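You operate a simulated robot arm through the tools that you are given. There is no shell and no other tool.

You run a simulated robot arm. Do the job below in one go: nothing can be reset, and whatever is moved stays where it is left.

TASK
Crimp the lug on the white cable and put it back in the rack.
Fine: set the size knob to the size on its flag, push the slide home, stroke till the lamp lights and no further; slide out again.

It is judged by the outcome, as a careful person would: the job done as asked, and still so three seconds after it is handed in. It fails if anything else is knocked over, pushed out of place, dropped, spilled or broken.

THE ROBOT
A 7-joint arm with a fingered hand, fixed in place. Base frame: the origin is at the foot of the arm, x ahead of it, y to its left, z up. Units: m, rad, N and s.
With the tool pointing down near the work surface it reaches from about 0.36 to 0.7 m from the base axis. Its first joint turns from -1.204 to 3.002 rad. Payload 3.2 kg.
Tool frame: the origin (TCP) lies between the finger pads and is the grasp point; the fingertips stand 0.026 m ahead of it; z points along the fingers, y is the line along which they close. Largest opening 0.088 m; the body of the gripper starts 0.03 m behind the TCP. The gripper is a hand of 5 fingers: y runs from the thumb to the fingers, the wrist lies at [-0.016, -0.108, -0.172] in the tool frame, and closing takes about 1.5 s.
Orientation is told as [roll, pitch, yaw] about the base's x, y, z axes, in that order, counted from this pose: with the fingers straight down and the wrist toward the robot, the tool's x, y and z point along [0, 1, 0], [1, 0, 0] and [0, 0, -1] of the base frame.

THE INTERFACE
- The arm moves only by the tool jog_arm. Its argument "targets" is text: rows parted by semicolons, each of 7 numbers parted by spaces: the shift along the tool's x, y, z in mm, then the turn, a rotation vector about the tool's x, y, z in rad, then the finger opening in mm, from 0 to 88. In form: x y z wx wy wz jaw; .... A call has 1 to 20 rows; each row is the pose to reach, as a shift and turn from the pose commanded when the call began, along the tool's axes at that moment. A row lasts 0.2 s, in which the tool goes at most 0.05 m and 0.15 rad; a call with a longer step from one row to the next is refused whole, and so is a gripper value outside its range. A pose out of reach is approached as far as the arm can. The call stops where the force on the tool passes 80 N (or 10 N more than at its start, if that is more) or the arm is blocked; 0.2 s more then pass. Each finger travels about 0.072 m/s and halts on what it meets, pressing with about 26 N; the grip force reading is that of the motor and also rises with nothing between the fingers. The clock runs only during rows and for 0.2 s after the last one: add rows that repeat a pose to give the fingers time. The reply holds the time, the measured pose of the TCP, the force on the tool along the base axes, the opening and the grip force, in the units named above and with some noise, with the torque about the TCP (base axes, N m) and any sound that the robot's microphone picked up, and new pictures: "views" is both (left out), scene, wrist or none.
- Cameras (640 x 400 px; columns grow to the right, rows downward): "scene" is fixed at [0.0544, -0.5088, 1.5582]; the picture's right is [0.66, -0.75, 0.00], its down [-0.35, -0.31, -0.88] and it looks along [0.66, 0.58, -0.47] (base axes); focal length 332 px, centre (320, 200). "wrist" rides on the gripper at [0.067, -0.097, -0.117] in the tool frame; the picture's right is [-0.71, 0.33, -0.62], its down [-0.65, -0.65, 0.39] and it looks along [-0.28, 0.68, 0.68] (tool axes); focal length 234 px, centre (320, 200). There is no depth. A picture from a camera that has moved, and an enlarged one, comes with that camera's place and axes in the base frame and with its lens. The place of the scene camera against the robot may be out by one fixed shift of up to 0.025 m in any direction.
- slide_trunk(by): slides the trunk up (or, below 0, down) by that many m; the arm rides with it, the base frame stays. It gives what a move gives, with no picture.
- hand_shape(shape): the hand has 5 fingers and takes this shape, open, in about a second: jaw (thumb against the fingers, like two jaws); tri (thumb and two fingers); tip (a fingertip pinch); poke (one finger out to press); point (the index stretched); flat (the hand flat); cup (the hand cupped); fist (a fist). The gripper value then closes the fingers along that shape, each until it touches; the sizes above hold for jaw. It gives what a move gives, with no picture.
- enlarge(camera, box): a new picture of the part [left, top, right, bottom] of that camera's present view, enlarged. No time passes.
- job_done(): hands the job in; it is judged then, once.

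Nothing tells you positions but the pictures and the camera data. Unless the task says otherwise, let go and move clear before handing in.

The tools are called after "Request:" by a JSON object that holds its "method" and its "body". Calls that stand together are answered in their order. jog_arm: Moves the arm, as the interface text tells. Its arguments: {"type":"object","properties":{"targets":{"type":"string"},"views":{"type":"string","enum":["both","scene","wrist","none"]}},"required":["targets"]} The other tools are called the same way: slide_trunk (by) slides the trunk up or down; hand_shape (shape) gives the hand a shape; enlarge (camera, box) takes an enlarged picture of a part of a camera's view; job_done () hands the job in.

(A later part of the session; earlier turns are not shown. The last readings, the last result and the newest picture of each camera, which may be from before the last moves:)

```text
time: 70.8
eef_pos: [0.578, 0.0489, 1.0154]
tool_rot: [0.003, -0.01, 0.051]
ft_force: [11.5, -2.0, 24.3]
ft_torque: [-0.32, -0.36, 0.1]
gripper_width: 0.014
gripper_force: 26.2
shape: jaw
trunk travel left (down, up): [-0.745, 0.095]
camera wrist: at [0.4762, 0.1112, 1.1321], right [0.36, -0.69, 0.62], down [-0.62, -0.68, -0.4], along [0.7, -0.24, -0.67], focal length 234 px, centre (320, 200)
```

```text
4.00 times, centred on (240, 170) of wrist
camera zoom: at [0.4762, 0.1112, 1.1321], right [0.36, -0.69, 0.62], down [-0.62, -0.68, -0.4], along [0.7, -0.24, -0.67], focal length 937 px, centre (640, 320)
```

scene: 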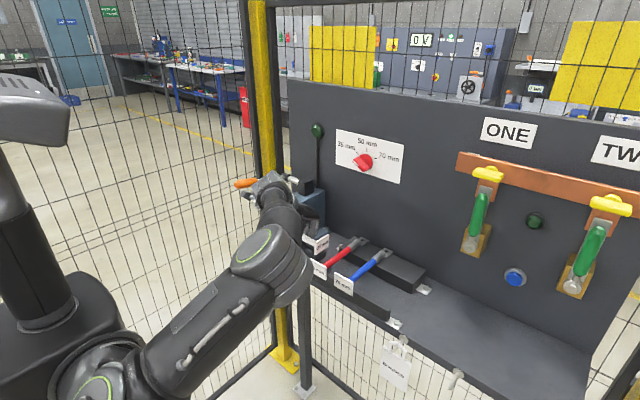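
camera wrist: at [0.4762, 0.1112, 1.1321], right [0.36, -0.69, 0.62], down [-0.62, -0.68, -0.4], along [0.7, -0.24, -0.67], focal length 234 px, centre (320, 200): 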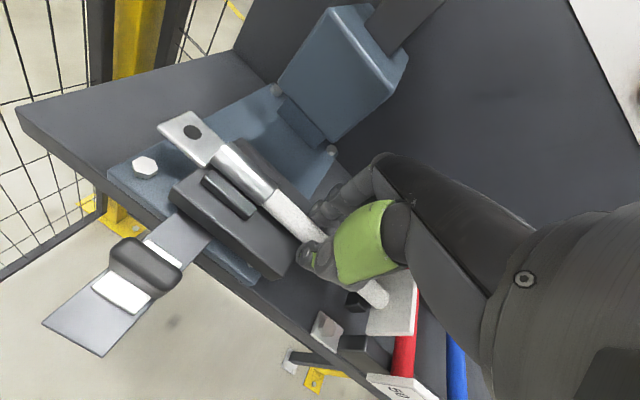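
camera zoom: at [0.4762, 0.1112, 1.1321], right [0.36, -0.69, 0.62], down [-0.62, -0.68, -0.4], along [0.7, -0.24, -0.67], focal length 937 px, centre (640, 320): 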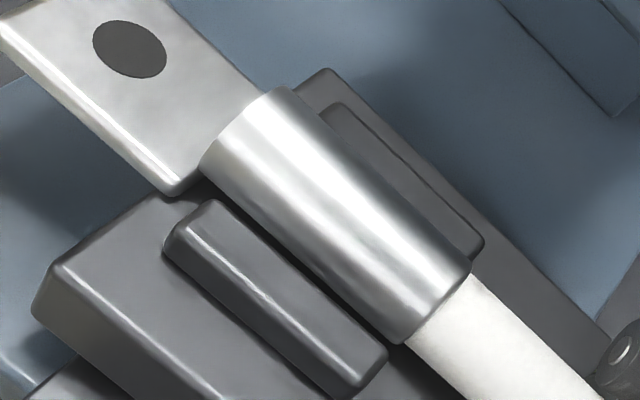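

The contact geometry now fits a seated barrel: low ridges (about 5 mm), cable on the T-rest at z≈0.9895, and axis centred between the ridges. I'll undo the last sideways shift to relax the side force, then open the hand part-way.

Request:
{"method": "jog_arm", "body": {"targets": "0 2 -1 0 0 0 4; 0 3 -3 0 0 0 4; 0 3 -3 0 0 0 10; 0 3 -3 0 0 0 16; 0 3 -3 0 0 0 22; 0 3 -3 0 0 0 30; 0 3 -3 0 0 0 38; 0 3 -3 0 0 0 38", "views": "both"}}

Request:
{"method": "enlarge", "body": {"camera": "wrist", "box": [190, 120, 290, 220]}}

Request:
{"method": "enlarge", "body": {"camera": "wrist", "box": [260, 180, 440, 360]}}

```text
time: 72.7
eef_pos: [0.5775, 0.0514, 1.0148]
tool_rot: [0.0, -0.003, 0.053]
ft_force: [-2.9, -0.6, 6.1]
ft_torque: [0.09, -0.1, 0.03]
gripper_width: 0.0361
gripper_force: 0.0
shape: jaw
trunk travel left (down, up): [-0.745, 0.095]
camera wrist: at [0.4772, 0.1126, 1.1318], right [0.37, -0.69, 0.62], down [-0.62, -0.68, -0.39], along [0.69, -0.24, -0.68], focal length 234 px, centre (320, 200)
```

scene: 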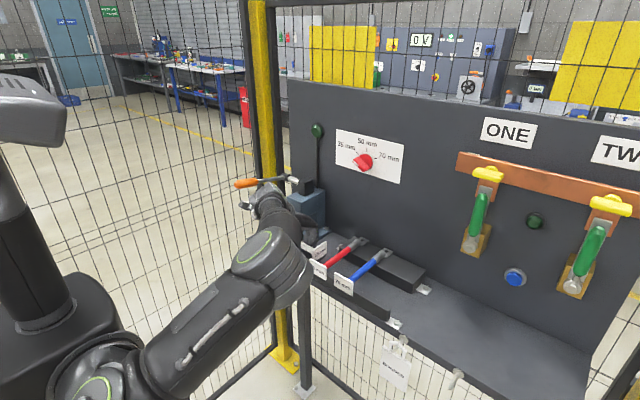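
wrist: 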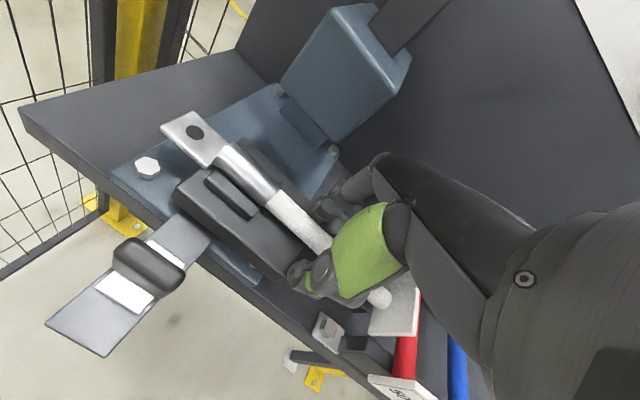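

```text
4.00 times, centred on (240, 170) of wrist
camera zoom: at [0.4772, 0.1126, 1.1318], right [0.37, -0.69, 0.62], down [-0.62, -0.68, -0.39], along [0.69, -0.24, -0.68], focal length 937 px, centre (640, 320)
```

zoom: 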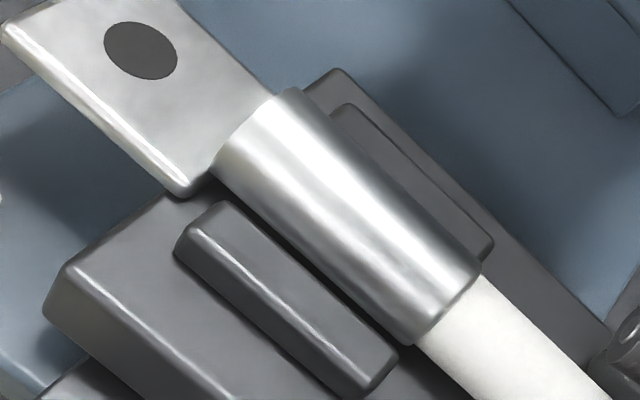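

```text
2.22 times, centred on (350, 270) of wrist
camera zoom: at [0.4772, 0.1126, 1.1318], right [0.37, -0.69, 0.62], down [-0.62, -0.68, -0.39], along [0.69, -0.24, -0.68], focal length 520 px, centre (253, 44)
```

zoom: 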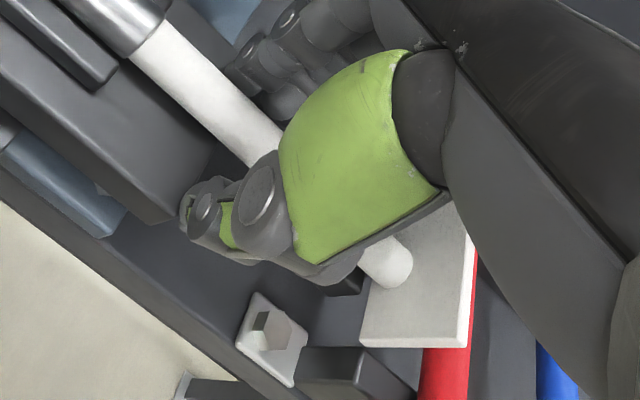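

The hand has let go and the lug stays between the ridges. I'll lift straight up slowly and check that the cable stays put.

Request:
{"method": "jog_arm", "body": {"targets": "0 0 -4 0 0 0 40; 0 0 -10 0 0 0 42; 0 0 -10 0 0 0 42", "views": "wrist"}}

Request:
{"method": "enlarge", "body": {"camera": "wrist", "box": [140, 80, 440, 360]}}

```text
time: 73.5
eef_pos: [0.5807, 0.0502, 1.0247]
tool_rot: [0.003, 0.001, 0.051]
ft_force: [0.1, -0.6, -0.2]
ft_torque: [-0.04, -0.02, 0.0]
gripper_width: 0.0413
gripper_force: 0.1
shape: jaw
trunk travel left (down, up): [-0.745, 0.095]
camera wrist: at [0.4795, 0.1122, 1.1415], right [0.37, -0.69, 0.62], down [-0.62, -0.68, -0.39], along [0.69, -0.24, -0.68], focal length 234 px, centre (320, 200)
```

wrist: 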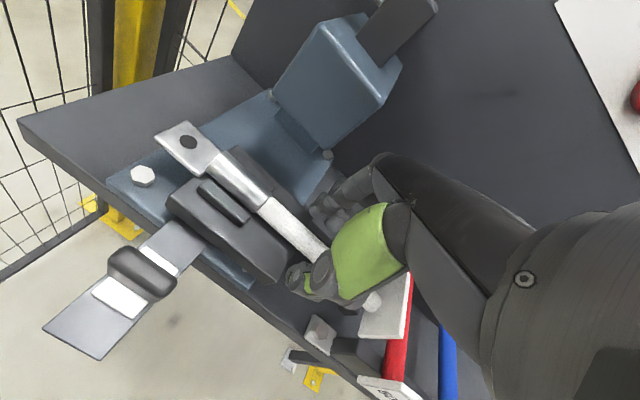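

```text
1.43 times, centred on (290, 220) of wrist
camera zoom: at [0.4795, 0.1122, 1.1415], right [0.37, -0.69, 0.62], down [-0.62, -0.68, -0.39], along [0.69, -0.24, -0.68], focal length 334 px, centre (363, 171)
```

zoom: 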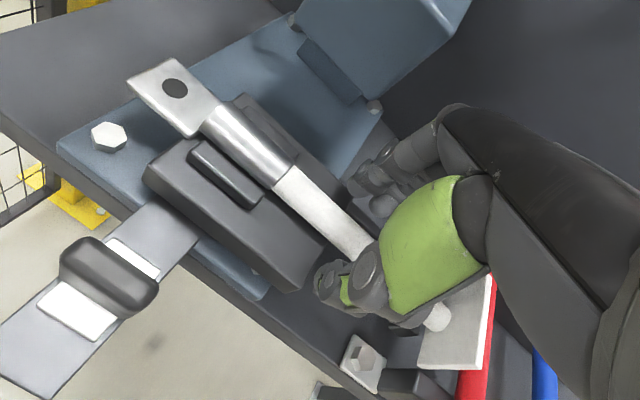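

Clear of the cable, force zero. I'll continue up and back so both cameras can see the nested cable.

Request:
{"method": "jog_arm", "body": {"targets": "0 0 -15 0 0 0 46; 0 0 -35 0 0 0 50; 0 0 -60 0 0 0 60; 0 -20 -80 0 0 0 60; 0 -60 -90 0 0 0 60; 0 -100 -90 0 0 0 60; 0 -100 -90 0 0 0 60", "views": "both"}}

Request:
{"method": "enlarge", "body": {"camera": "wrist", "box": [200, 60, 380, 260]}}

Request:
{"method": "enlarge", "body": {"camera": "scene", "box": [260, 200, 360, 280]}}

```text
time: 75.0
eef_pos: [0.4782, 0.0451, 1.1139]
tool_rot: [0.001, 0.003, 0.051]
ft_force: [-0.9, 0.1, -1.0]
ft_torque: [0.04, 0.0, 0.0]
gripper_width: 0.0594
gripper_force: 0.0
shape: jaw
trunk travel left (down, up): [-0.745, 0.095]
camera wrist: at [0.3777, 0.1069, 1.2306], right [0.37, -0.69, 0.62], down [-0.62, -0.68, -0.39], along [0.69, -0.24, -0.68], focal length 234 px, centre (320, 200)
```

scene: 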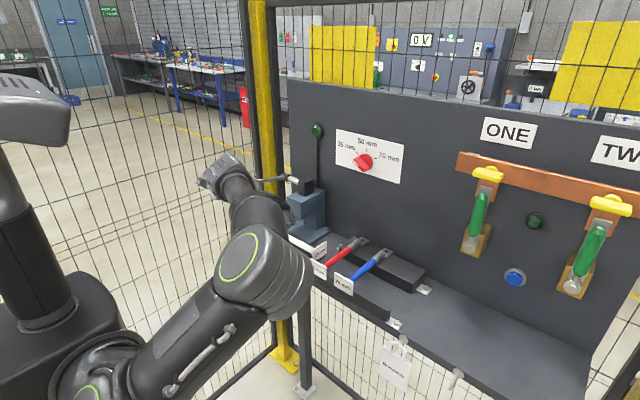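
wrist: 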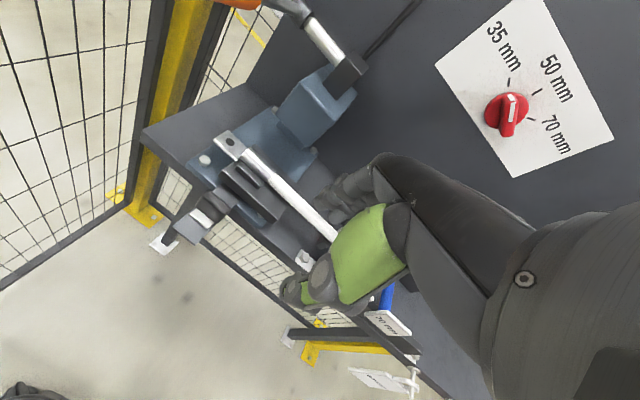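

```text
2.00 times, centred on (290, 160) of wrist
camera zoom: at [0.3777, 0.1069, 1.2306], right [0.37, -0.69, 0.62], down [-0.62, -0.68, -0.39], along [0.69, -0.24, -0.68], focal length 468 px, centre (380, 280)
```

zoom: 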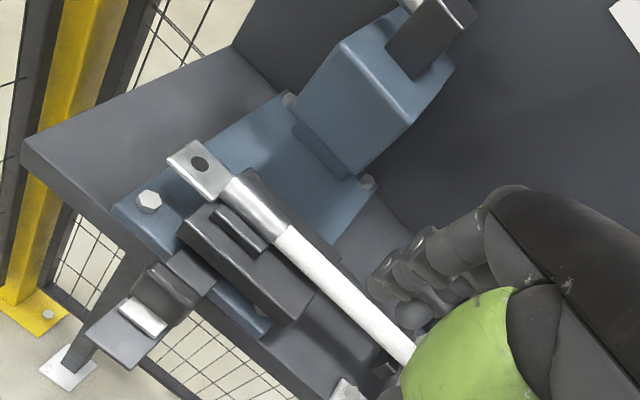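

```text
5.00 times, centred on (310, 240) of scene
camera zoom: at [0.0544, -0.5088, 1.5582], right [0.66, -0.75, 0.0], down [-0.35, -0.31, -0.88], along [0.66, 0.58, -0.47], focal length 1660 px, centre (370, 0)
```

zoom: 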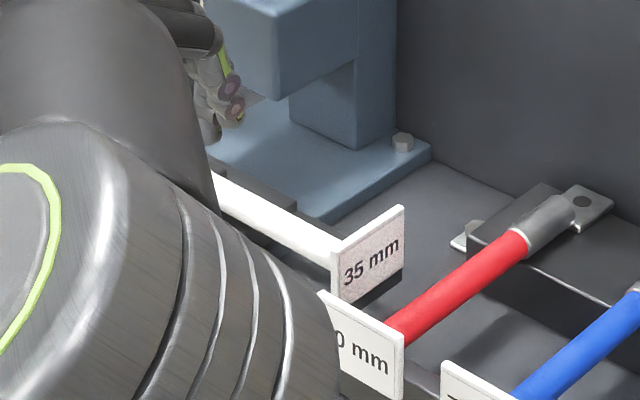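

The cable lies in the nest and on the T-rest. I'll move the hand aside to get an unobstructed view of the whole cable.

Request:
{"method": "jog_arm", "body": {"targets": "-30 -20 -10 0 0 0.02 60; -70 -40 -20 0 0 0.05 60; -110 -60 -30 0 0 0.05 60; -140 -70 -40 0 0 0.05 60; -140 -70 -40 0 0 0.05 60", "views": "both"}}

Request:
{"method": "enlarge", "body": {"camera": "wrist", "box": [100, 20, 340, 200]}}

Request:
{"method": "enlarge", "body": {"camera": "scene", "box": [240, 190, 360, 290]}}

```text
time: 76.2
eef_pos: [0.4146, -0.0975, 1.1567]
tool_rot: [0.002, 0.001, 0.002]
ft_force: [0.3, 0.4, 0.2]
ft_torque: [0.01, -0.01, 0.02]
gripper_width: 0.0598
gripper_force: 0.1
shape: jaw
trunk travel left (down, up): [-0.745, 0.095]
camera wrist: at [0.3178, -0.0306, 1.2732], right [0.33, -0.71, 0.62], down [-0.65, -0.65, -0.39], along [0.68, -0.28, -0.68], focal length 234 px, centre (320, 200)
```

scene: 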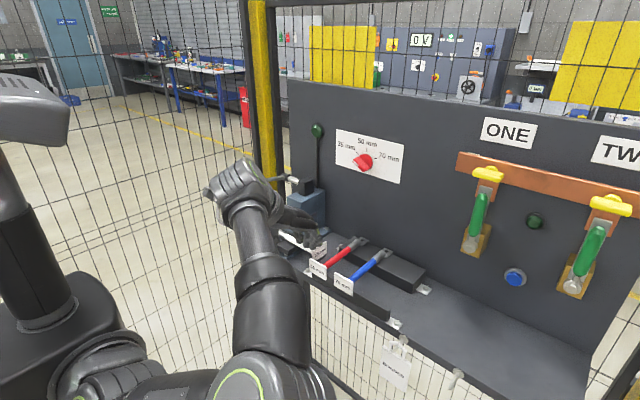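
wrist: 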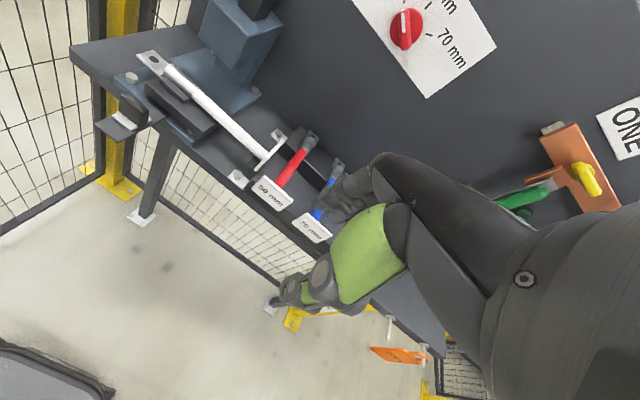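

```text
2.22 times, centred on (220, 110) of wrist
camera zoom: at [0.3178, -0.0306, 1.2732], right [0.33, -0.71, 0.62], down [-0.65, -0.65, -0.39], along [0.68, -0.28, -0.68], focal length 520 px, centre (542, 400)
```

zoom: 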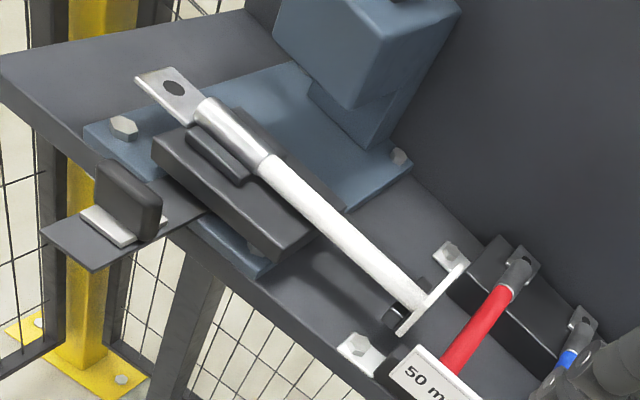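

```text
4.00 times, centred on (300, 240) of scene
camera zoom: at [0.0544, -0.5088, 1.5582], right [0.66, -0.75, 0.0], down [-0.35, -0.31, -0.88], along [0.66, 0.58, -0.47], focal length 1328 px, centre (400, 40)
```

zoom: 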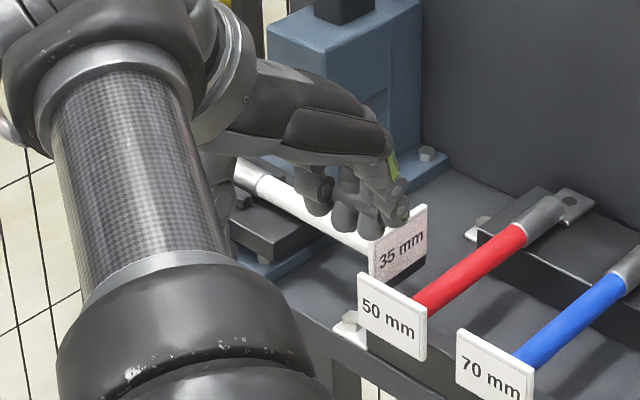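

The cable rests squarely in the nest with the flag just beyond the T-rest. Before pushing, I need to check that the flag will clear the rack block when the slide travels, so I'll zoom on that corner and on the push post.

Request:
{"method": "enlarge", "body": {"camera": "wrist", "box": [230, 110, 350, 210]}}

Request:
{"method": "enlarge", "body": {"camera": "wrist", "box": [90, 20, 230, 140]}}

Request:
{"method": "enlarge", "body": {"camera": "scene", "box": [300, 215, 370, 275]}}

```text
4.00 times, centred on (290, 160) of wrist
camera zoom: at [0.3178, -0.0306, 1.2732], right [0.33, -0.71, 0.62], down [-0.65, -0.65, -0.39], along [0.68, -0.28, -0.68], focal length 937 px, centre (440, 360)
```

zoom: 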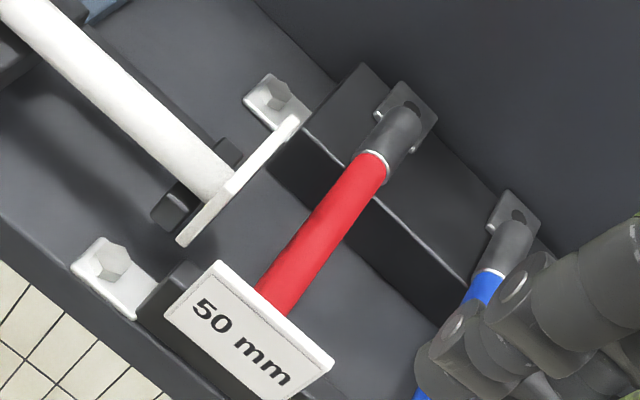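

```text
3.33 times, centred on (160, 80) of wrist
camera zoom: at [0.3178, -0.0306, 1.2732], right [0.33, -0.71, 0.62], down [-0.65, -0.65, -0.39], along [0.68, -0.28, -0.68], focal length 781 px, centre (853, 600)
```

zoom: 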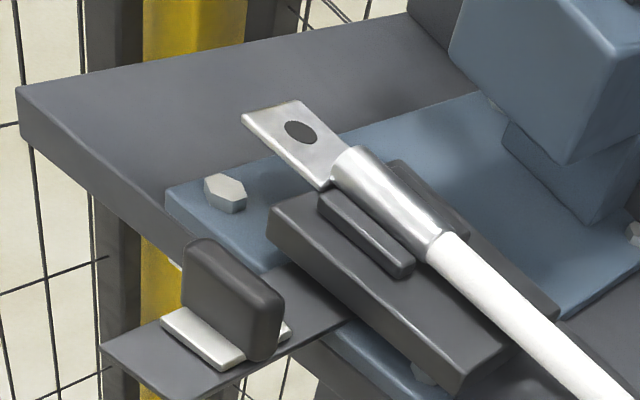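

```text
6.67 times, centred on (335, 245) of scene
camera zoom: at [0.0544, -0.5088, 1.5582], right [0.66, -0.75, 0.0], down [-0.35, -0.31, -0.88], along [0.66, 0.58, -0.47], focal length 2213 px, centre (220, -100)
```

zoom: 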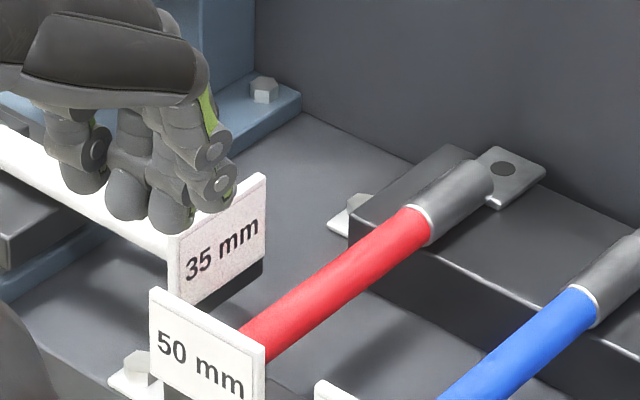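

The flag should pass the rack block with about 4 mm to spare. The push post is at x≈0.503 to 0.513, y≈0.107 to 0.136, top z≈0.997. I'll bring the closed hand, tilted forward by 0.5 rad, in front of the post.

Request:
{"method": "jog_arm", "body": {"targets": "40 0 0 0 0 0 50; 80 0 0 0 0 0 40; 120 -5 0 -0.1 0 0 25; 160 -10 0 -0.2 0 0 10; 195 -10 0 -0.3 0 0 0; 222 -10 0 -0.4 0 0 0; 222 -10 0 -0.5 0 0 0; 222 -10 20 -0.5 0 0 0; 222 -10 40 -0.5 0 0 0; 222 -10 60 -0.5 0 0 0; 222 -10 60 -0.5 0 0 0", "views": "both"}}

Request:
{"method": "enlarge", "body": {"camera": "scene", "box": [220, 170, 360, 290]}}

```text
time: 78.7
eef_pos: [0.4062, 0.1237, 1.0969]
tool_rot: [0.002, -0.499, 0.001]
ft_force: [-0.9, 0.4, -0.1]
ft_torque: [0.01, -0.01, 0.0]
gripper_width: 0.0
gripper_force: 25.8
shape: jaw
trunk travel left (down, up): [-0.745, 0.095]
camera wrist: at [0.265, 0.1903, 1.1513], right [-0.01, -0.71, 0.71], down [-0.39, -0.65, -0.66], along [0.92, -0.28, -0.27], focal length 234 px, centre (320, 200)
```

scene: 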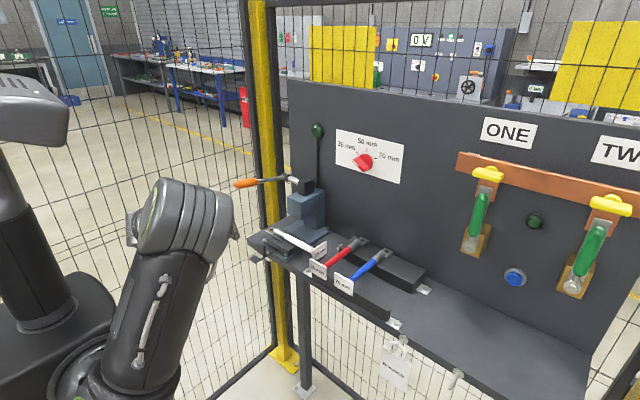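
wrist: 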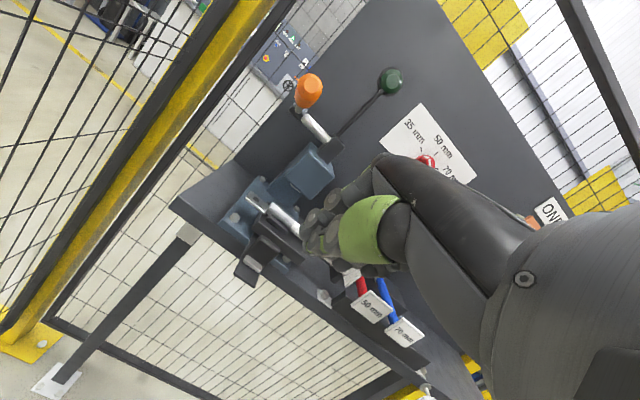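

```text
3.33 times, centred on (290, 230) of scene
camera zoom: at [0.0544, -0.5088, 1.5582], right [0.66, -0.75, 0.0], down [-0.35, -0.31, -0.88], along [0.66, 0.58, -0.47], focal length 1106 px, centre (420, 100)
```

zoom: 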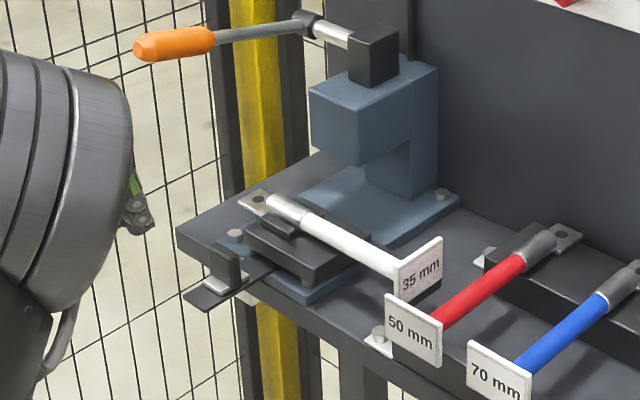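

I now have a clear scene view: cable nested, flags clear. I'll lower the closed hand to post height, still in front of it.

Request:
{"method": "jog_arm", "body": {"targets": "2 -3 26 0 0 0 0; 4 -6 53 0 0 0 0; 6 -9 80 0 0 0 0; 6 -12 106 0 0 0 0; 6 -12 106 0 0 0 0", "views": "both"}}

Request:
{"method": "enlarge", "body": {"camera": "scene", "box": [220, 170, 360, 290]}}

Request:
{"method": "enlarge", "body": {"camera": "wrist", "box": [200, 120, 420, 300]}}

```text
time: 79.8
eef_pos: [0.4468, 0.1314, 0.9965]
tool_rot: [0.003, -0.502, 0.0]
ft_force: [0.1, 0.5, 0.2]
ft_torque: [0.03, 0.0, 0.0]
gripper_width: 0.0
gripper_force: 26.1
shape: jaw
trunk travel left (down, up): [-0.745, 0.095]
camera wrist: at [0.3051, 0.1965, 1.0522], right [-0.01, -0.71, 0.71], down [-0.39, -0.65, -0.66], along [0.92, -0.28, -0.27], focal length 234 px, centre (320, 200)
```

scene: 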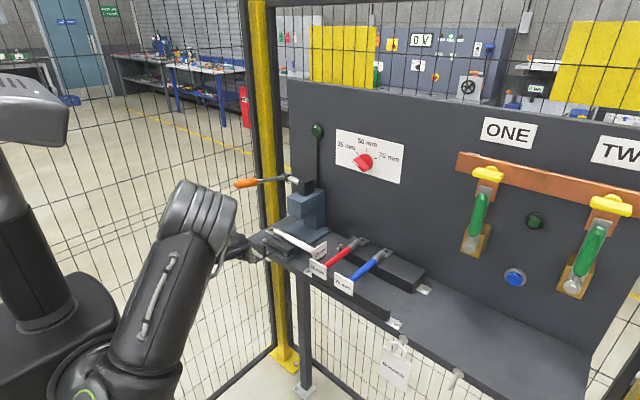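
wrist: 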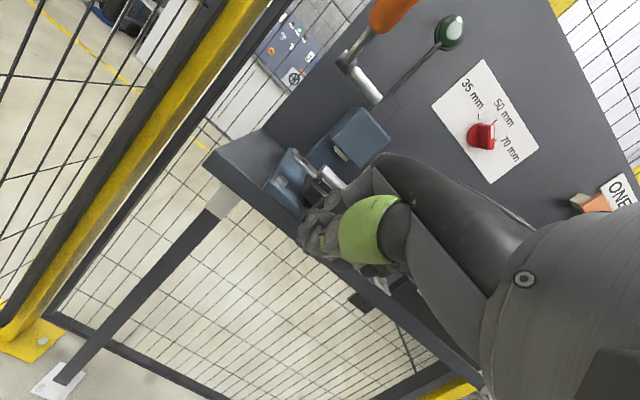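

```text
3.33 times, centred on (290, 230) of scene
camera zoom: at [0.0544, -0.5088, 1.5582], right [0.66, -0.75, 0.0], down [-0.35, -0.31, -0.88], along [0.66, 0.58, -0.47], focal length 1106 px, centre (420, 100)
```

zoom: 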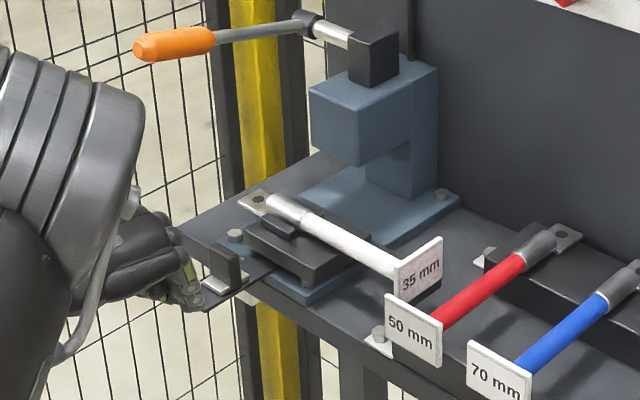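

```text
2.22 times, centred on (310, 210) of wrist
camera zoom: at [0.3051, 0.1965, 1.0522], right [-0.01, -0.71, 0.71], down [-0.39, -0.65, -0.66], along [0.92, -0.28, -0.27], focal length 520 px, centre (342, 178)
```

zoom: 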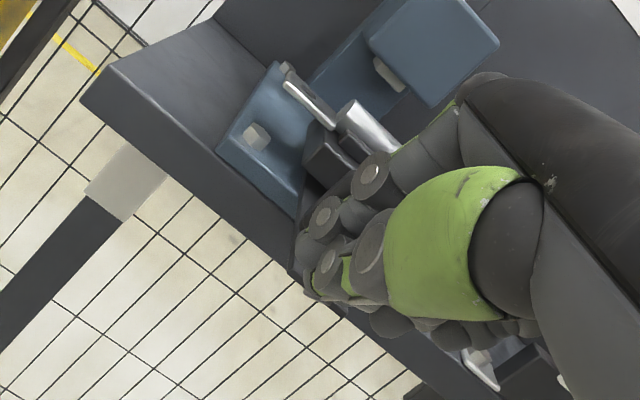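

The fingertips are in front of the post, slightly low near the base clip. I'll raise 8 mm and advance to just about contact.

Request:
{"method": "jog_arm", "body": {"targets": "0 3.8 -7 0 0 0 0; 0 12.6 -2.2 0 0 0 0; 0 21.4 2.6 0 0 0 0; 0 30.1 7.4 0 0 0 0; 0 30.1 7.4 0 0 0 0", "views": "scene"}}

Request:
{"method": "enlarge", "body": {"camera": "scene", "box": [220, 190, 340, 280]}}

```text
time: 81.0
eef_pos: [0.478, 0.1317, 1.0056]
tool_rot: [0.001, -0.502, -0.001]
ft_force: [0.3, 0.8, -0.3]
ft_torque: [-0.07, -0.01, 0.0]
gripper_width: 0.0
gripper_force: 25.6
shape: jaw
trunk travel left (down, up): [-0.745, 0.095]
```

scene: 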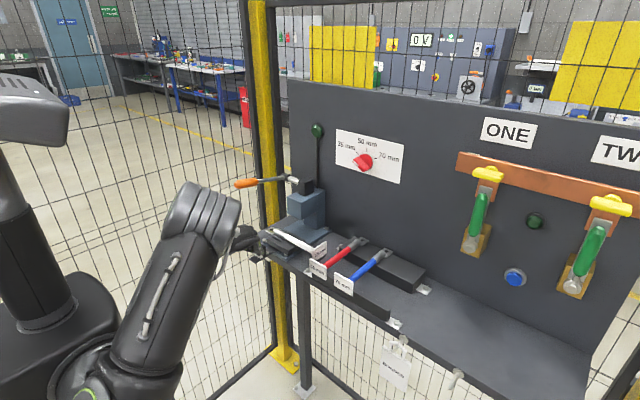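

```text
4.44 times, centred on (280, 235) of scene
camera zoom: at [0.0544, -0.5088, 1.5582], right [0.66, -0.75, 0.0], down [-0.35, -0.31, -0.88], along [0.66, 0.58, -0.47], focal length 1475 px, centre (498, 44)
```

zoom: 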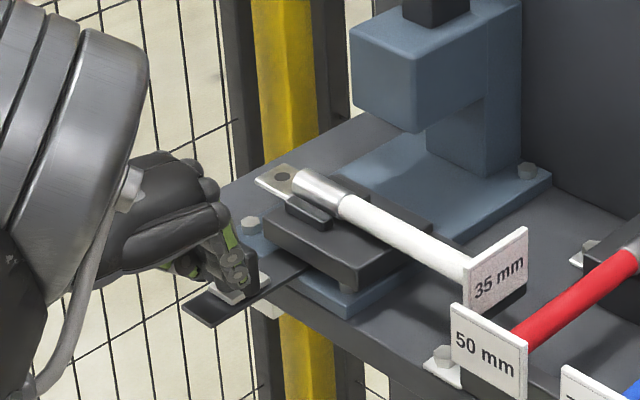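

No contact yet. I'll advance slowly and watch for the slide to move.

Request:
{"method": "jog_arm", "body": {"targets": "0 4.4 2.4 0 0 0 0; 0 8.8 4.8 0 0 0 0; 0 13.2 7.2 0 0 0 0; 0 17.6 9.6 0 0 0 0; 0 17.6 9.6 0 0 0 0", "views": "scene"}}

Request:
{"method": "enlarge", "body": {"camera": "scene", "box": [220, 190, 340, 280]}}

```text
time: 82.2
eef_pos: [0.4959, 0.1306, 1.0058]
tool_rot: [0.002, -0.503, 0.0]
ft_force: [-3.1, 2.0, 1.6]
ft_torque: [-0.03, -0.01, 0.02]
gripper_width: 0.0
gripper_force: 25.9
shape: jaw
trunk travel left (down, up): [-0.745, 0.095]
```

scene: 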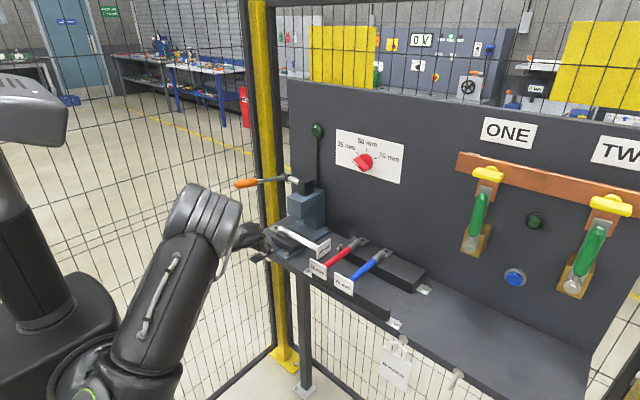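

```text
4.44 times, centred on (280, 235) of scene
camera zoom: at [0.0544, -0.5088, 1.5582], right [0.66, -0.75, 0.0], down [-0.35, -0.31, -0.88], along [0.66, 0.58, -0.47], focal length 1475 px, centre (498, 44)
```

zoom: 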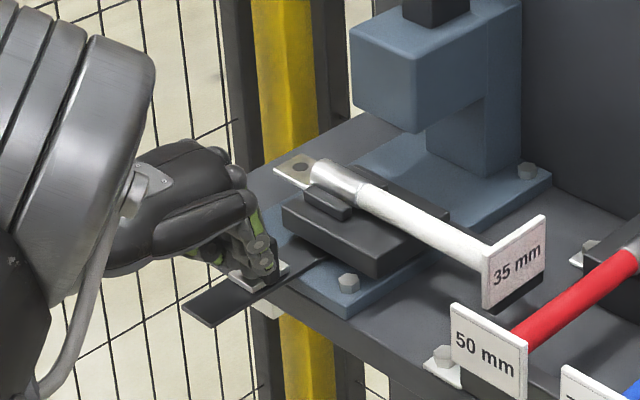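

The slide moves smoothly with the cable riding on it (3 N). I'll keep pushing gently, watching the flag's clearance.

Request:
{"method": "jog_arm", "body": {"targets": "0 4.4 2.4 0 0 0 0; 0 8.8 4.8 0 0 0 0; 0 13.2 7.2 0 0 0 0; 0 17.6 9.6 0 0 0 0; 0 21.9 12 0 0 0 0; 0 26.3 14.4 0 0 0 0; 0 26.3 14.4 0 0 0 0", "views": "scene"}}

Request:
{"method": "enlarge", "body": {"camera": "scene", "box": [230, 180, 370, 280]}}

```text
time: 83.8
eef_pos: [0.5263, 0.1318, 1.0041]
tool_rot: [0.002, -0.502, 0.0]
ft_force: [-3.3, -1.4, 0.5]
ft_torque: [-0.03, -0.01, 0.01]
gripper_width: 0.0002
gripper_force: 25.5
shape: jaw
trunk travel left (down, up): [-0.745, 0.095]
```

scene: 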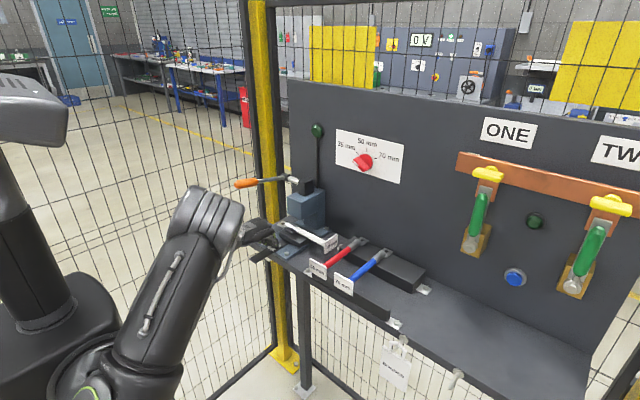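

```text
4.00 times, centred on (300, 230) of scene
camera zoom: at [0.0544, -0.5088, 1.5582], right [0.66, -0.75, 0.0], down [-0.35, -0.31, -0.88], along [0.66, 0.58, -0.47], focal length 1328 px, centre (400, 80)
```

zoom: 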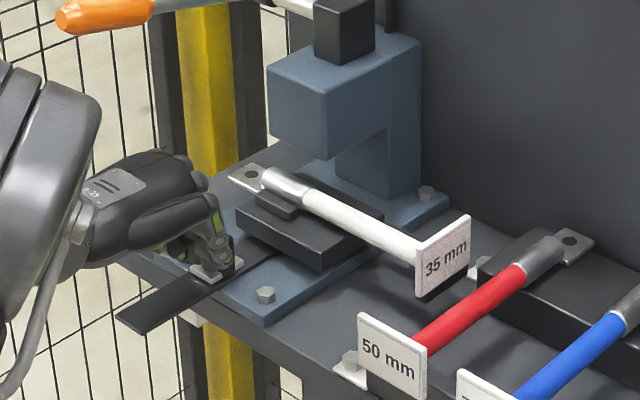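

All good so far, with about 40 mm moved. I'll continue another 20 mm and check the flag against the rack block.

Request:
{"method": "jog_arm", "body": {"targets": "0 4.4 2.4 0 0 0 0; 0 8.8 4.8 0 0 0 0; 0 13.2 7.2 0 0 0 0; 0 17.6 9.6 0 0 0 0; 0 17.6 9.6 0 0 0 0", "views": "scene"}}

Request:
{"method": "enlarge", "body": {"camera": "scene", "box": [230, 180, 370, 280]}}

Request:
{"method": "enlarge", "body": {"camera": "scene", "box": [310, 215, 370, 260]}}

```text
time: 85.0
eef_pos: [0.5465, 0.1312, 1.0053]
tool_rot: [0.002, -0.502, 0.0]
ft_force: [-2.6, -0.6, -1.1]
ft_torque: [0.02, 0.02, -0.03]
gripper_width: 0.0
gripper_force: 25.7
shape: jaw
trunk travel left (down, up): [-0.745, 0.095]
```

scene: 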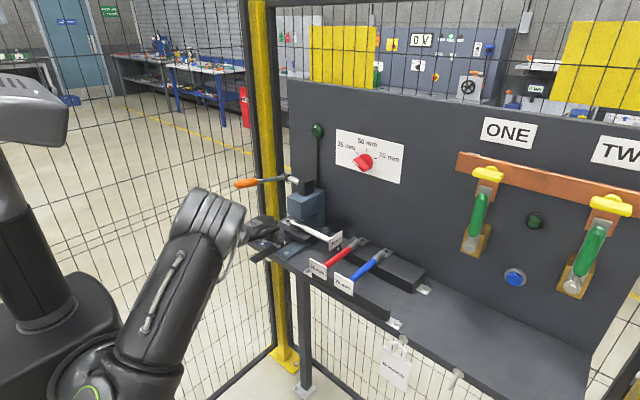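

```text
4.00 times, centred on (300, 230) of scene
camera zoom: at [0.0544, -0.5088, 1.5582], right [0.66, -0.75, 0.0], down [-0.35, -0.31, -0.88], along [0.66, 0.58, -0.47], focal length 1328 px, centre (400, 80)
```

zoom: 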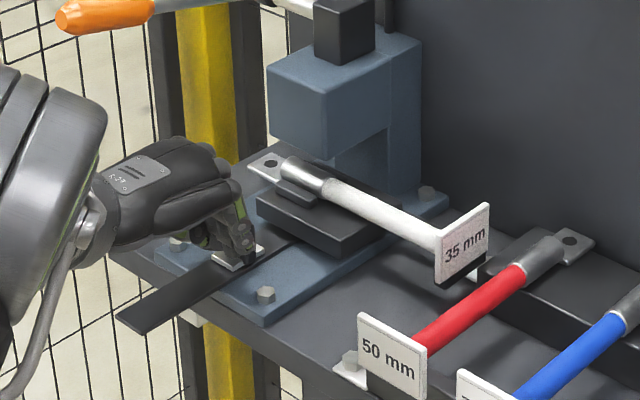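

```text
8.89 times, centred on (340, 238) of scene
camera zoom: at [0.0544, -0.5088, 1.5582], right [0.66, -0.75, 0.0], down [-0.35, -0.31, -0.88], along [0.66, 0.58, -0.47], focal length 2950 px, centre (142, -133)
```

zoom: 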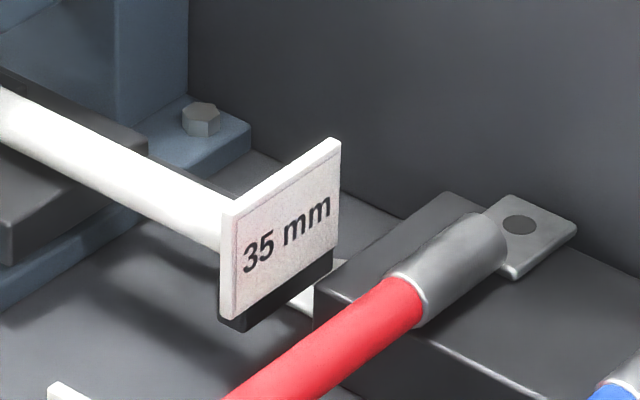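

The flag looks clear of the block. I'll continue in smaller steps with the force watched.

Request:
{"method": "jog_arm", "body": {"targets": "0 4.4 2.4 0 0 0 0; 0 8.8 4.8 0 0 0 0; 0 13.2 7.2 0 0 0 0; 0 13.2 7.2 0 0 0 0", "views": "scene"}}

Request:
{"method": "enlarge", "body": {"camera": "scene", "box": [230, 180, 370, 280]}}

Request:
{"method": "enlarge", "body": {"camera": "scene", "box": [310, 215, 370, 260]}}

```text
time: 86.0
eef_pos: [0.5622, 0.1305, 1.0062]
tool_rot: [0.001, -0.5, 0.001]
ft_force: [-1.1, -0.5, 0.7]
ft_torque: [-0.01, 0.01, -0.04]
gripper_width: 0.0
gripper_force: 26.1
shape: jaw
trunk travel left (down, up): [-0.745, 0.095]
```

scene: 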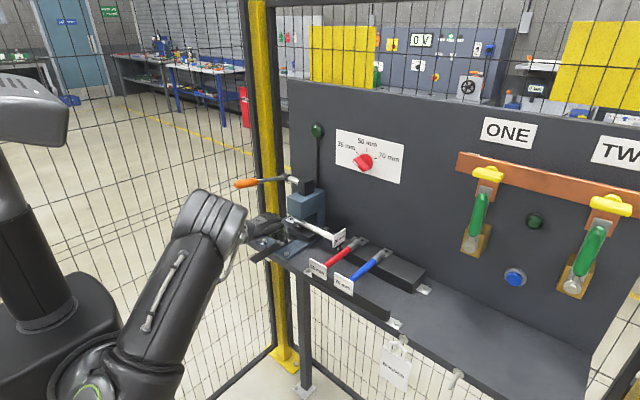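

```text
4.00 times, centred on (300, 230) of scene
camera zoom: at [0.0544, -0.5088, 1.5582], right [0.66, -0.75, 0.0], down [-0.35, -0.31, -0.88], along [0.66, 0.58, -0.47], focal length 1328 px, centre (400, 80)
```

zoom: 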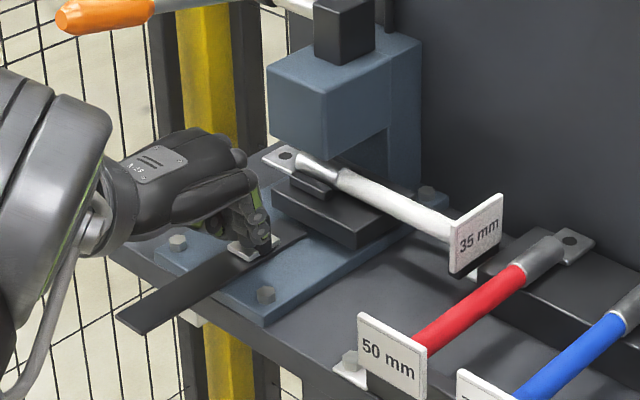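

```text
8.89 times, centred on (340, 238) of scene
camera zoom: at [0.0544, -0.5088, 1.5582], right [0.66, -0.75, 0.0], down [-0.35, -0.31, -0.88], along [0.66, 0.58, -0.47], focal length 2950 px, centre (142, -133)
```

zoom: 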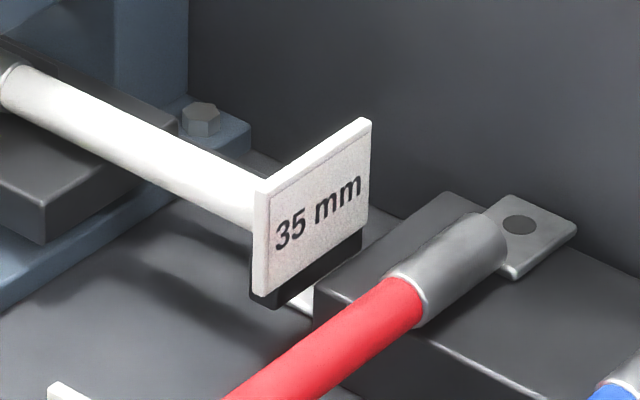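

Clearing well; the lug is going under the press head. I'll push on in small steps until the slide meets its stop.

Request:
{"method": "jog_arm", "body": {"targets": "0 4.4 2.4 0 0 0 0; 0 8.8 4.8 0 0 0 0; 0 13.2 7.2 0 0 0 0; 0 13.2 7.2 0 0 0 0", "views": "scene"}}

Request:
{"method": "enlarge", "body": {"camera": "scene", "box": [230, 180, 370, 280]}}

Request:
{"method": "enlarge", "body": {"camera": "scene", "box": [310, 215, 370, 260]}}

```text
time: 87.0
eef_pos: [0.5744, 0.1321, 1.0066]
tool_rot: [0.003, -0.505, 0.002]
ft_force: [-11.2, 2.1, 4.8]
ft_torque: [-0.03, 0.0, -0.05]
gripper_width: 0.0001
gripper_force: 25.7
shape: jaw
trunk travel left (down, up): [-0.745, 0.095]
```

scene: 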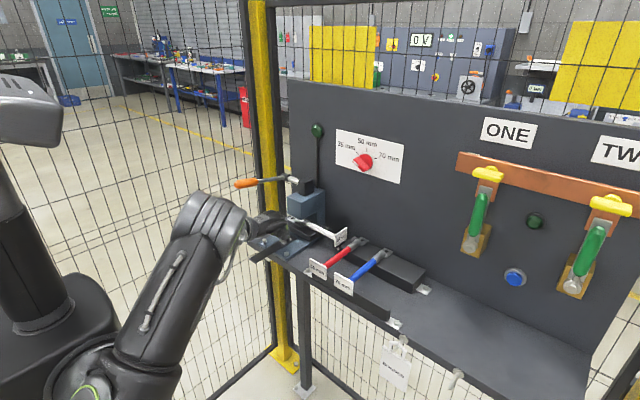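

```text
4.00 times, centred on (300, 230) of scene
camera zoom: at [0.0544, -0.5088, 1.5582], right [0.66, -0.75, 0.0], down [-0.35, -0.31, -0.88], along [0.66, 0.58, -0.47], focal length 1328 px, centre (400, 80)
```

zoom: 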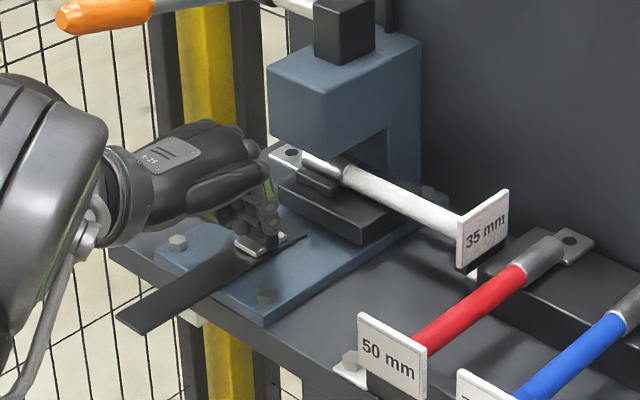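

```text
8.89 times, centred on (340, 238) of scene
camera zoom: at [0.0544, -0.5088, 1.5582], right [0.66, -0.75, 0.0], down [-0.35, -0.31, -0.88], along [0.66, 0.58, -0.47], focal length 2950 px, centre (142, -133)
```

zoom: 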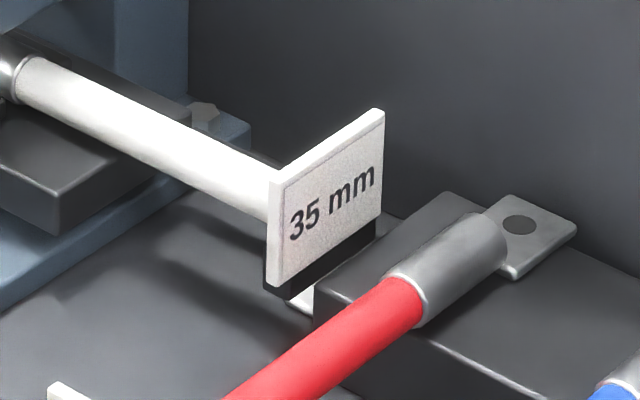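

Resistance has risen to 11 N. I'll press a few mm more to tell whether this is the home stop.

Request:
{"method": "jog_arm", "body": {"targets": "0 2.2 1.2 0 0 0 0; 0 4.4 2.4 0 0 0 0; 0 4.4 2.4 0 0 0 0", "views": "scene"}}

Request:
{"method": "enlarge", "body": {"camera": "scene", "box": [250, 180, 350, 260]}}

```text
time: 87.8
eef_pos: [0.576, 0.1321, 1.007]
tool_rot: [0.0, -0.506, 0.004]
ft_force: [-19.6, 2.8, 2.8]
ft_torque: [-0.05, 0.08, -0.11]
gripper_width: 0.0
gripper_force: 26.0
shape: jaw
trunk travel left (down, up): [-0.745, 0.095]
```

scene: 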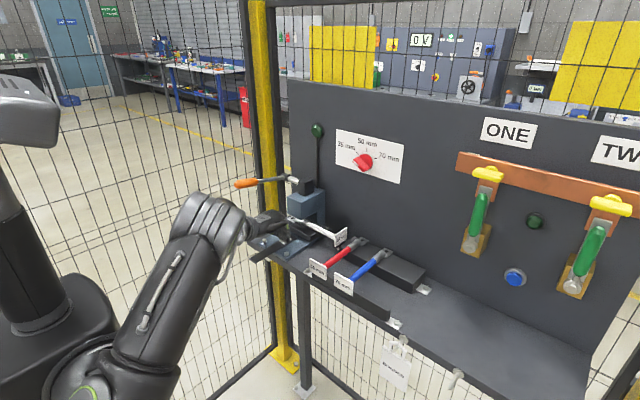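

```text
5.00 times, centred on (300, 220) of scene
camera zoom: at [0.0544, -0.5088, 1.5582], right [0.66, -0.75, 0.0], down [-0.35, -0.31, -0.88], along [0.66, 0.58, -0.47], focal length 1660 px, centre (420, 100)
```

zoom: 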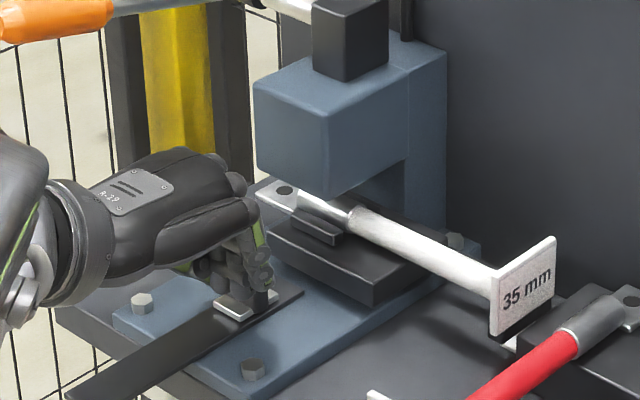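

This is a firm stop with the barrel centred under the press head, so the slide is home. I'll back the hand off and check that everything stays put.

Request:
{"method": "jog_arm", "body": {"targets": "0 -4.4 -2.4 0 0 0 0; 0 -13.2 -7.2 0 0 0 0; 0 -30.7 -16.8 0 0 0 0; 0 -48 -27 0 0 0 0; 0 -75 -45 0 0 0 0; 0 -75 -45 0 0 0 0", "views": "both"}}

Request:
{"method": "enlarge", "body": {"camera": "scene", "box": [240, 170, 360, 270]}}

Request:
{"method": "enlarge", "body": {"camera": "wrist", "box": [200, 60, 420, 260]}}

```text
time: 89.2
eef_pos: [0.4963, 0.132, 1.0083]
tool_rot: [0.001, -0.503, 0.0]
ft_force: [0.0, 0.1, 0.1]
ft_torque: [0.01, 0.01, -0.01]
gripper_width: 0.0001
gripper_force: 26.1
shape: jaw
trunk travel left (down, up): [-0.745, 0.095]
camera wrist: at [0.3537, 0.1984, 1.0635], right [-0.01, -0.71, 0.71], down [-0.39, -0.65, -0.66], along [0.92, -0.28, -0.27], focal length 234 px, centre (320, 200)
```

scene: 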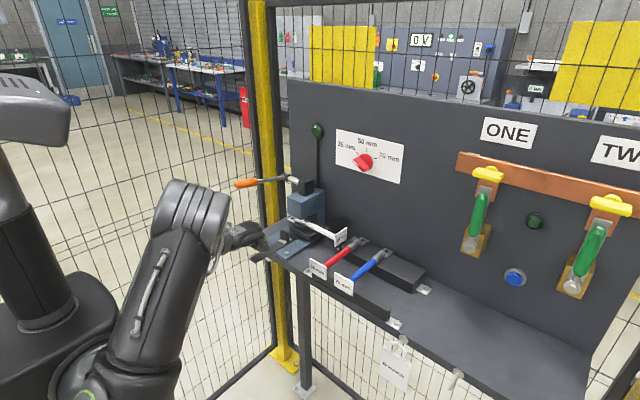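
wrist: 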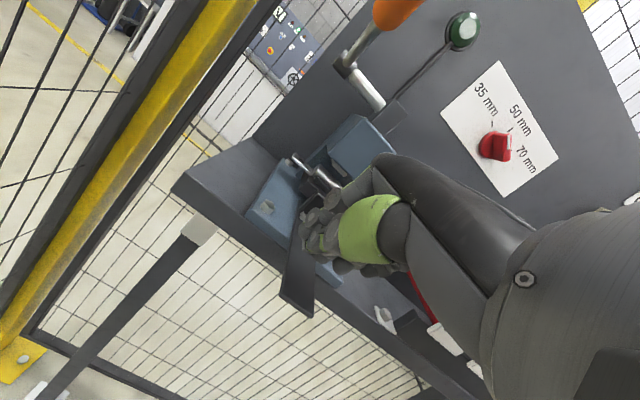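

```text
4.00 times, centred on (300, 220) of scene
camera zoom: at [0.0544, -0.5088, 1.5582], right [0.66, -0.75, 0.0], down [-0.35, -0.31, -0.88], along [0.66, 0.58, -0.47], focal length 1328 px, centre (400, 120)
```

zoom: 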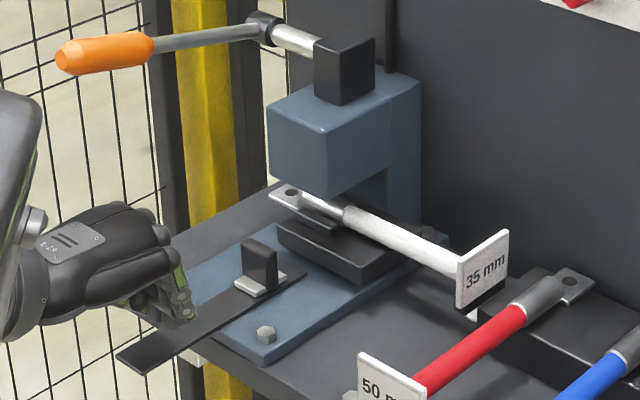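

```text
2.00 times, centred on (310, 160) of wrist
camera zoom: at [0.3537, 0.1984, 1.0635], right [-0.01, -0.71, 0.71], down [-0.39, -0.65, -0.66], along [0.92, -0.28, -0.27], focal length 468 px, centre (340, 280)
```

zoom: 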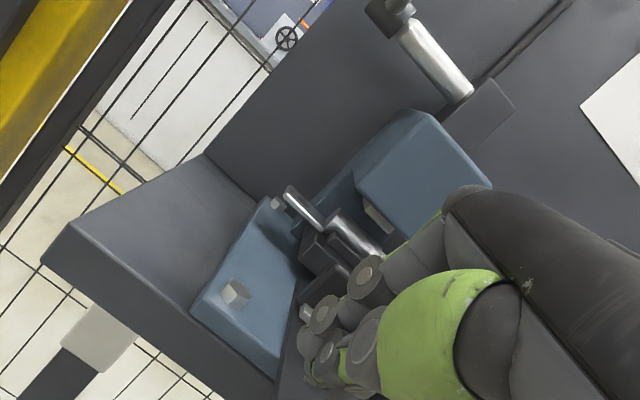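

The slide stays home with the lug under the ram. Next is the lever: handle centre ≈(0.533, 0.205, 1.153), pivot ≈(0.683, 0.205, 1.12). I'll back away, rise and point the closed fingers straight down.

Request:
{"method": "jog_arm", "body": {"targets": "0 -35 -19 0 0 0 0; 0 -52 -51 0 0 0 0; 0 -33 -86 0 0 0 0; 0 -13.5 -121 0 0 0 0; 0 5.7 -156 0.12 0 0 0; 0 24.8 -191.5 0.24 0 0 0; 0 44 -226.6 0.36 0 0 0; 0 58.3 -252.9 0.5 0 0 0; 0 58.3 -252.9 0.5 0 0 0", "views": "both"}}

```text
time: 91.2
eef_pos: [0.4234, 0.1272, 1.2564]
tool_rot: [0.0, 0.001, 0.004]
ft_force: [-0.5, -0.5, -0.7]
ft_torque: [-0.02, 0.03, 0.03]
gripper_width: 0.0
gripper_force: 26.3
shape: jaw
trunk travel left (down, up): [-0.745, 0.095]
camera wrist: at [0.3255, 0.1944, 1.3742], right [0.33, -0.71, 0.62], down [-0.65, -0.65, -0.39], along [0.68, -0.28, -0.68], focal length 234 px, centre (320, 200)
```

scene: 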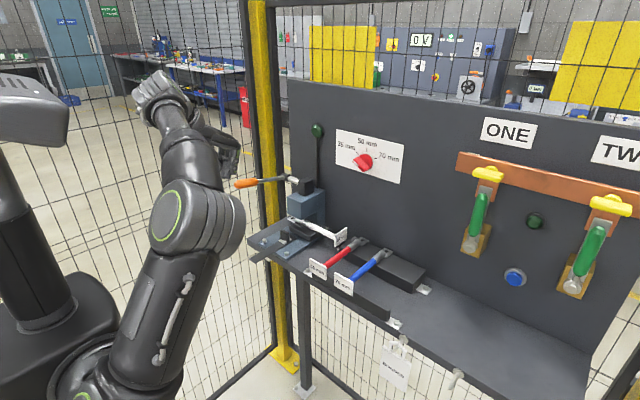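
wrist: 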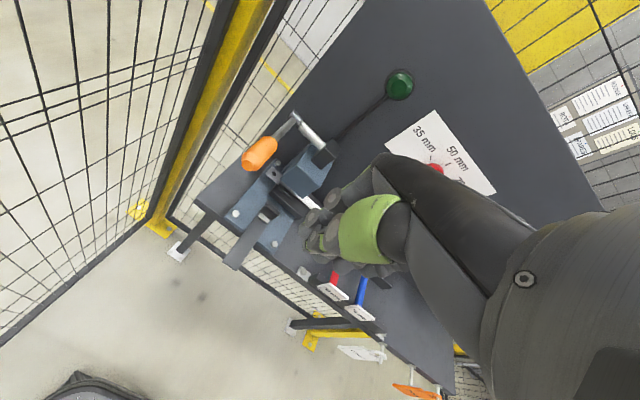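

The handle is well in view. I'll enlarge to pin down its position.

Request:
{"method": "enlarge", "body": {"camera": "wrist", "box": [220, 90, 360, 210]}}

Request:
{"method": "enlarge", "body": {"camera": "scene", "box": [220, 150, 340, 250]}}

```text
3.33 times, centred on (290, 150) of wrist
camera zoom: at [0.3255, 0.1944, 1.3742], right [0.33, -0.71, 0.62], down [-0.65, -0.65, -0.39], along [0.68, -0.28, -0.68], focal length 781 px, centre (420, 367)
```

zoom: 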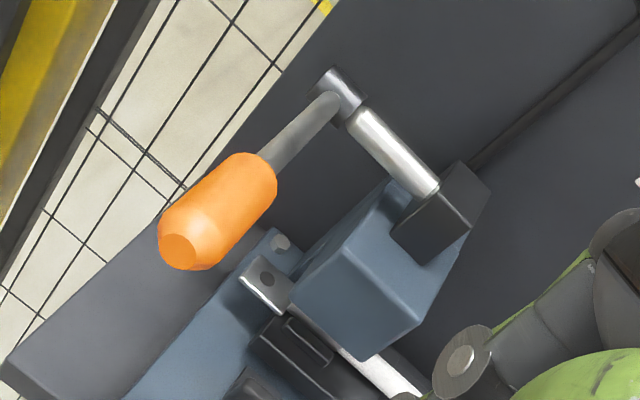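

```text
4.00 times, centred on (280, 200) of scene
camera zoom: at [0.0544, -0.5088, 1.5582], right [0.66, -0.75, 0.0], down [-0.35, -0.31, -0.88], along [0.66, 0.58, -0.47], focal length 1328 px, centre (480, 200)
```

zoom: 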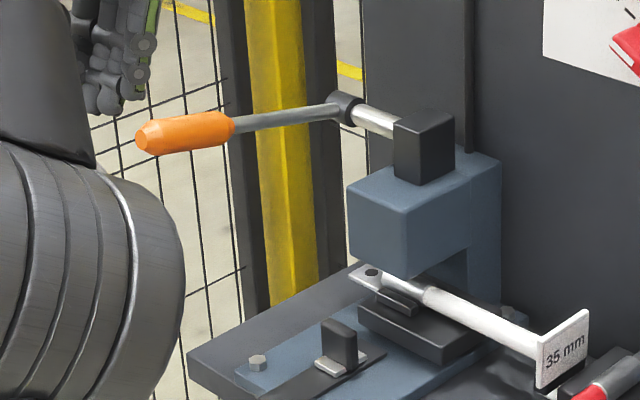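

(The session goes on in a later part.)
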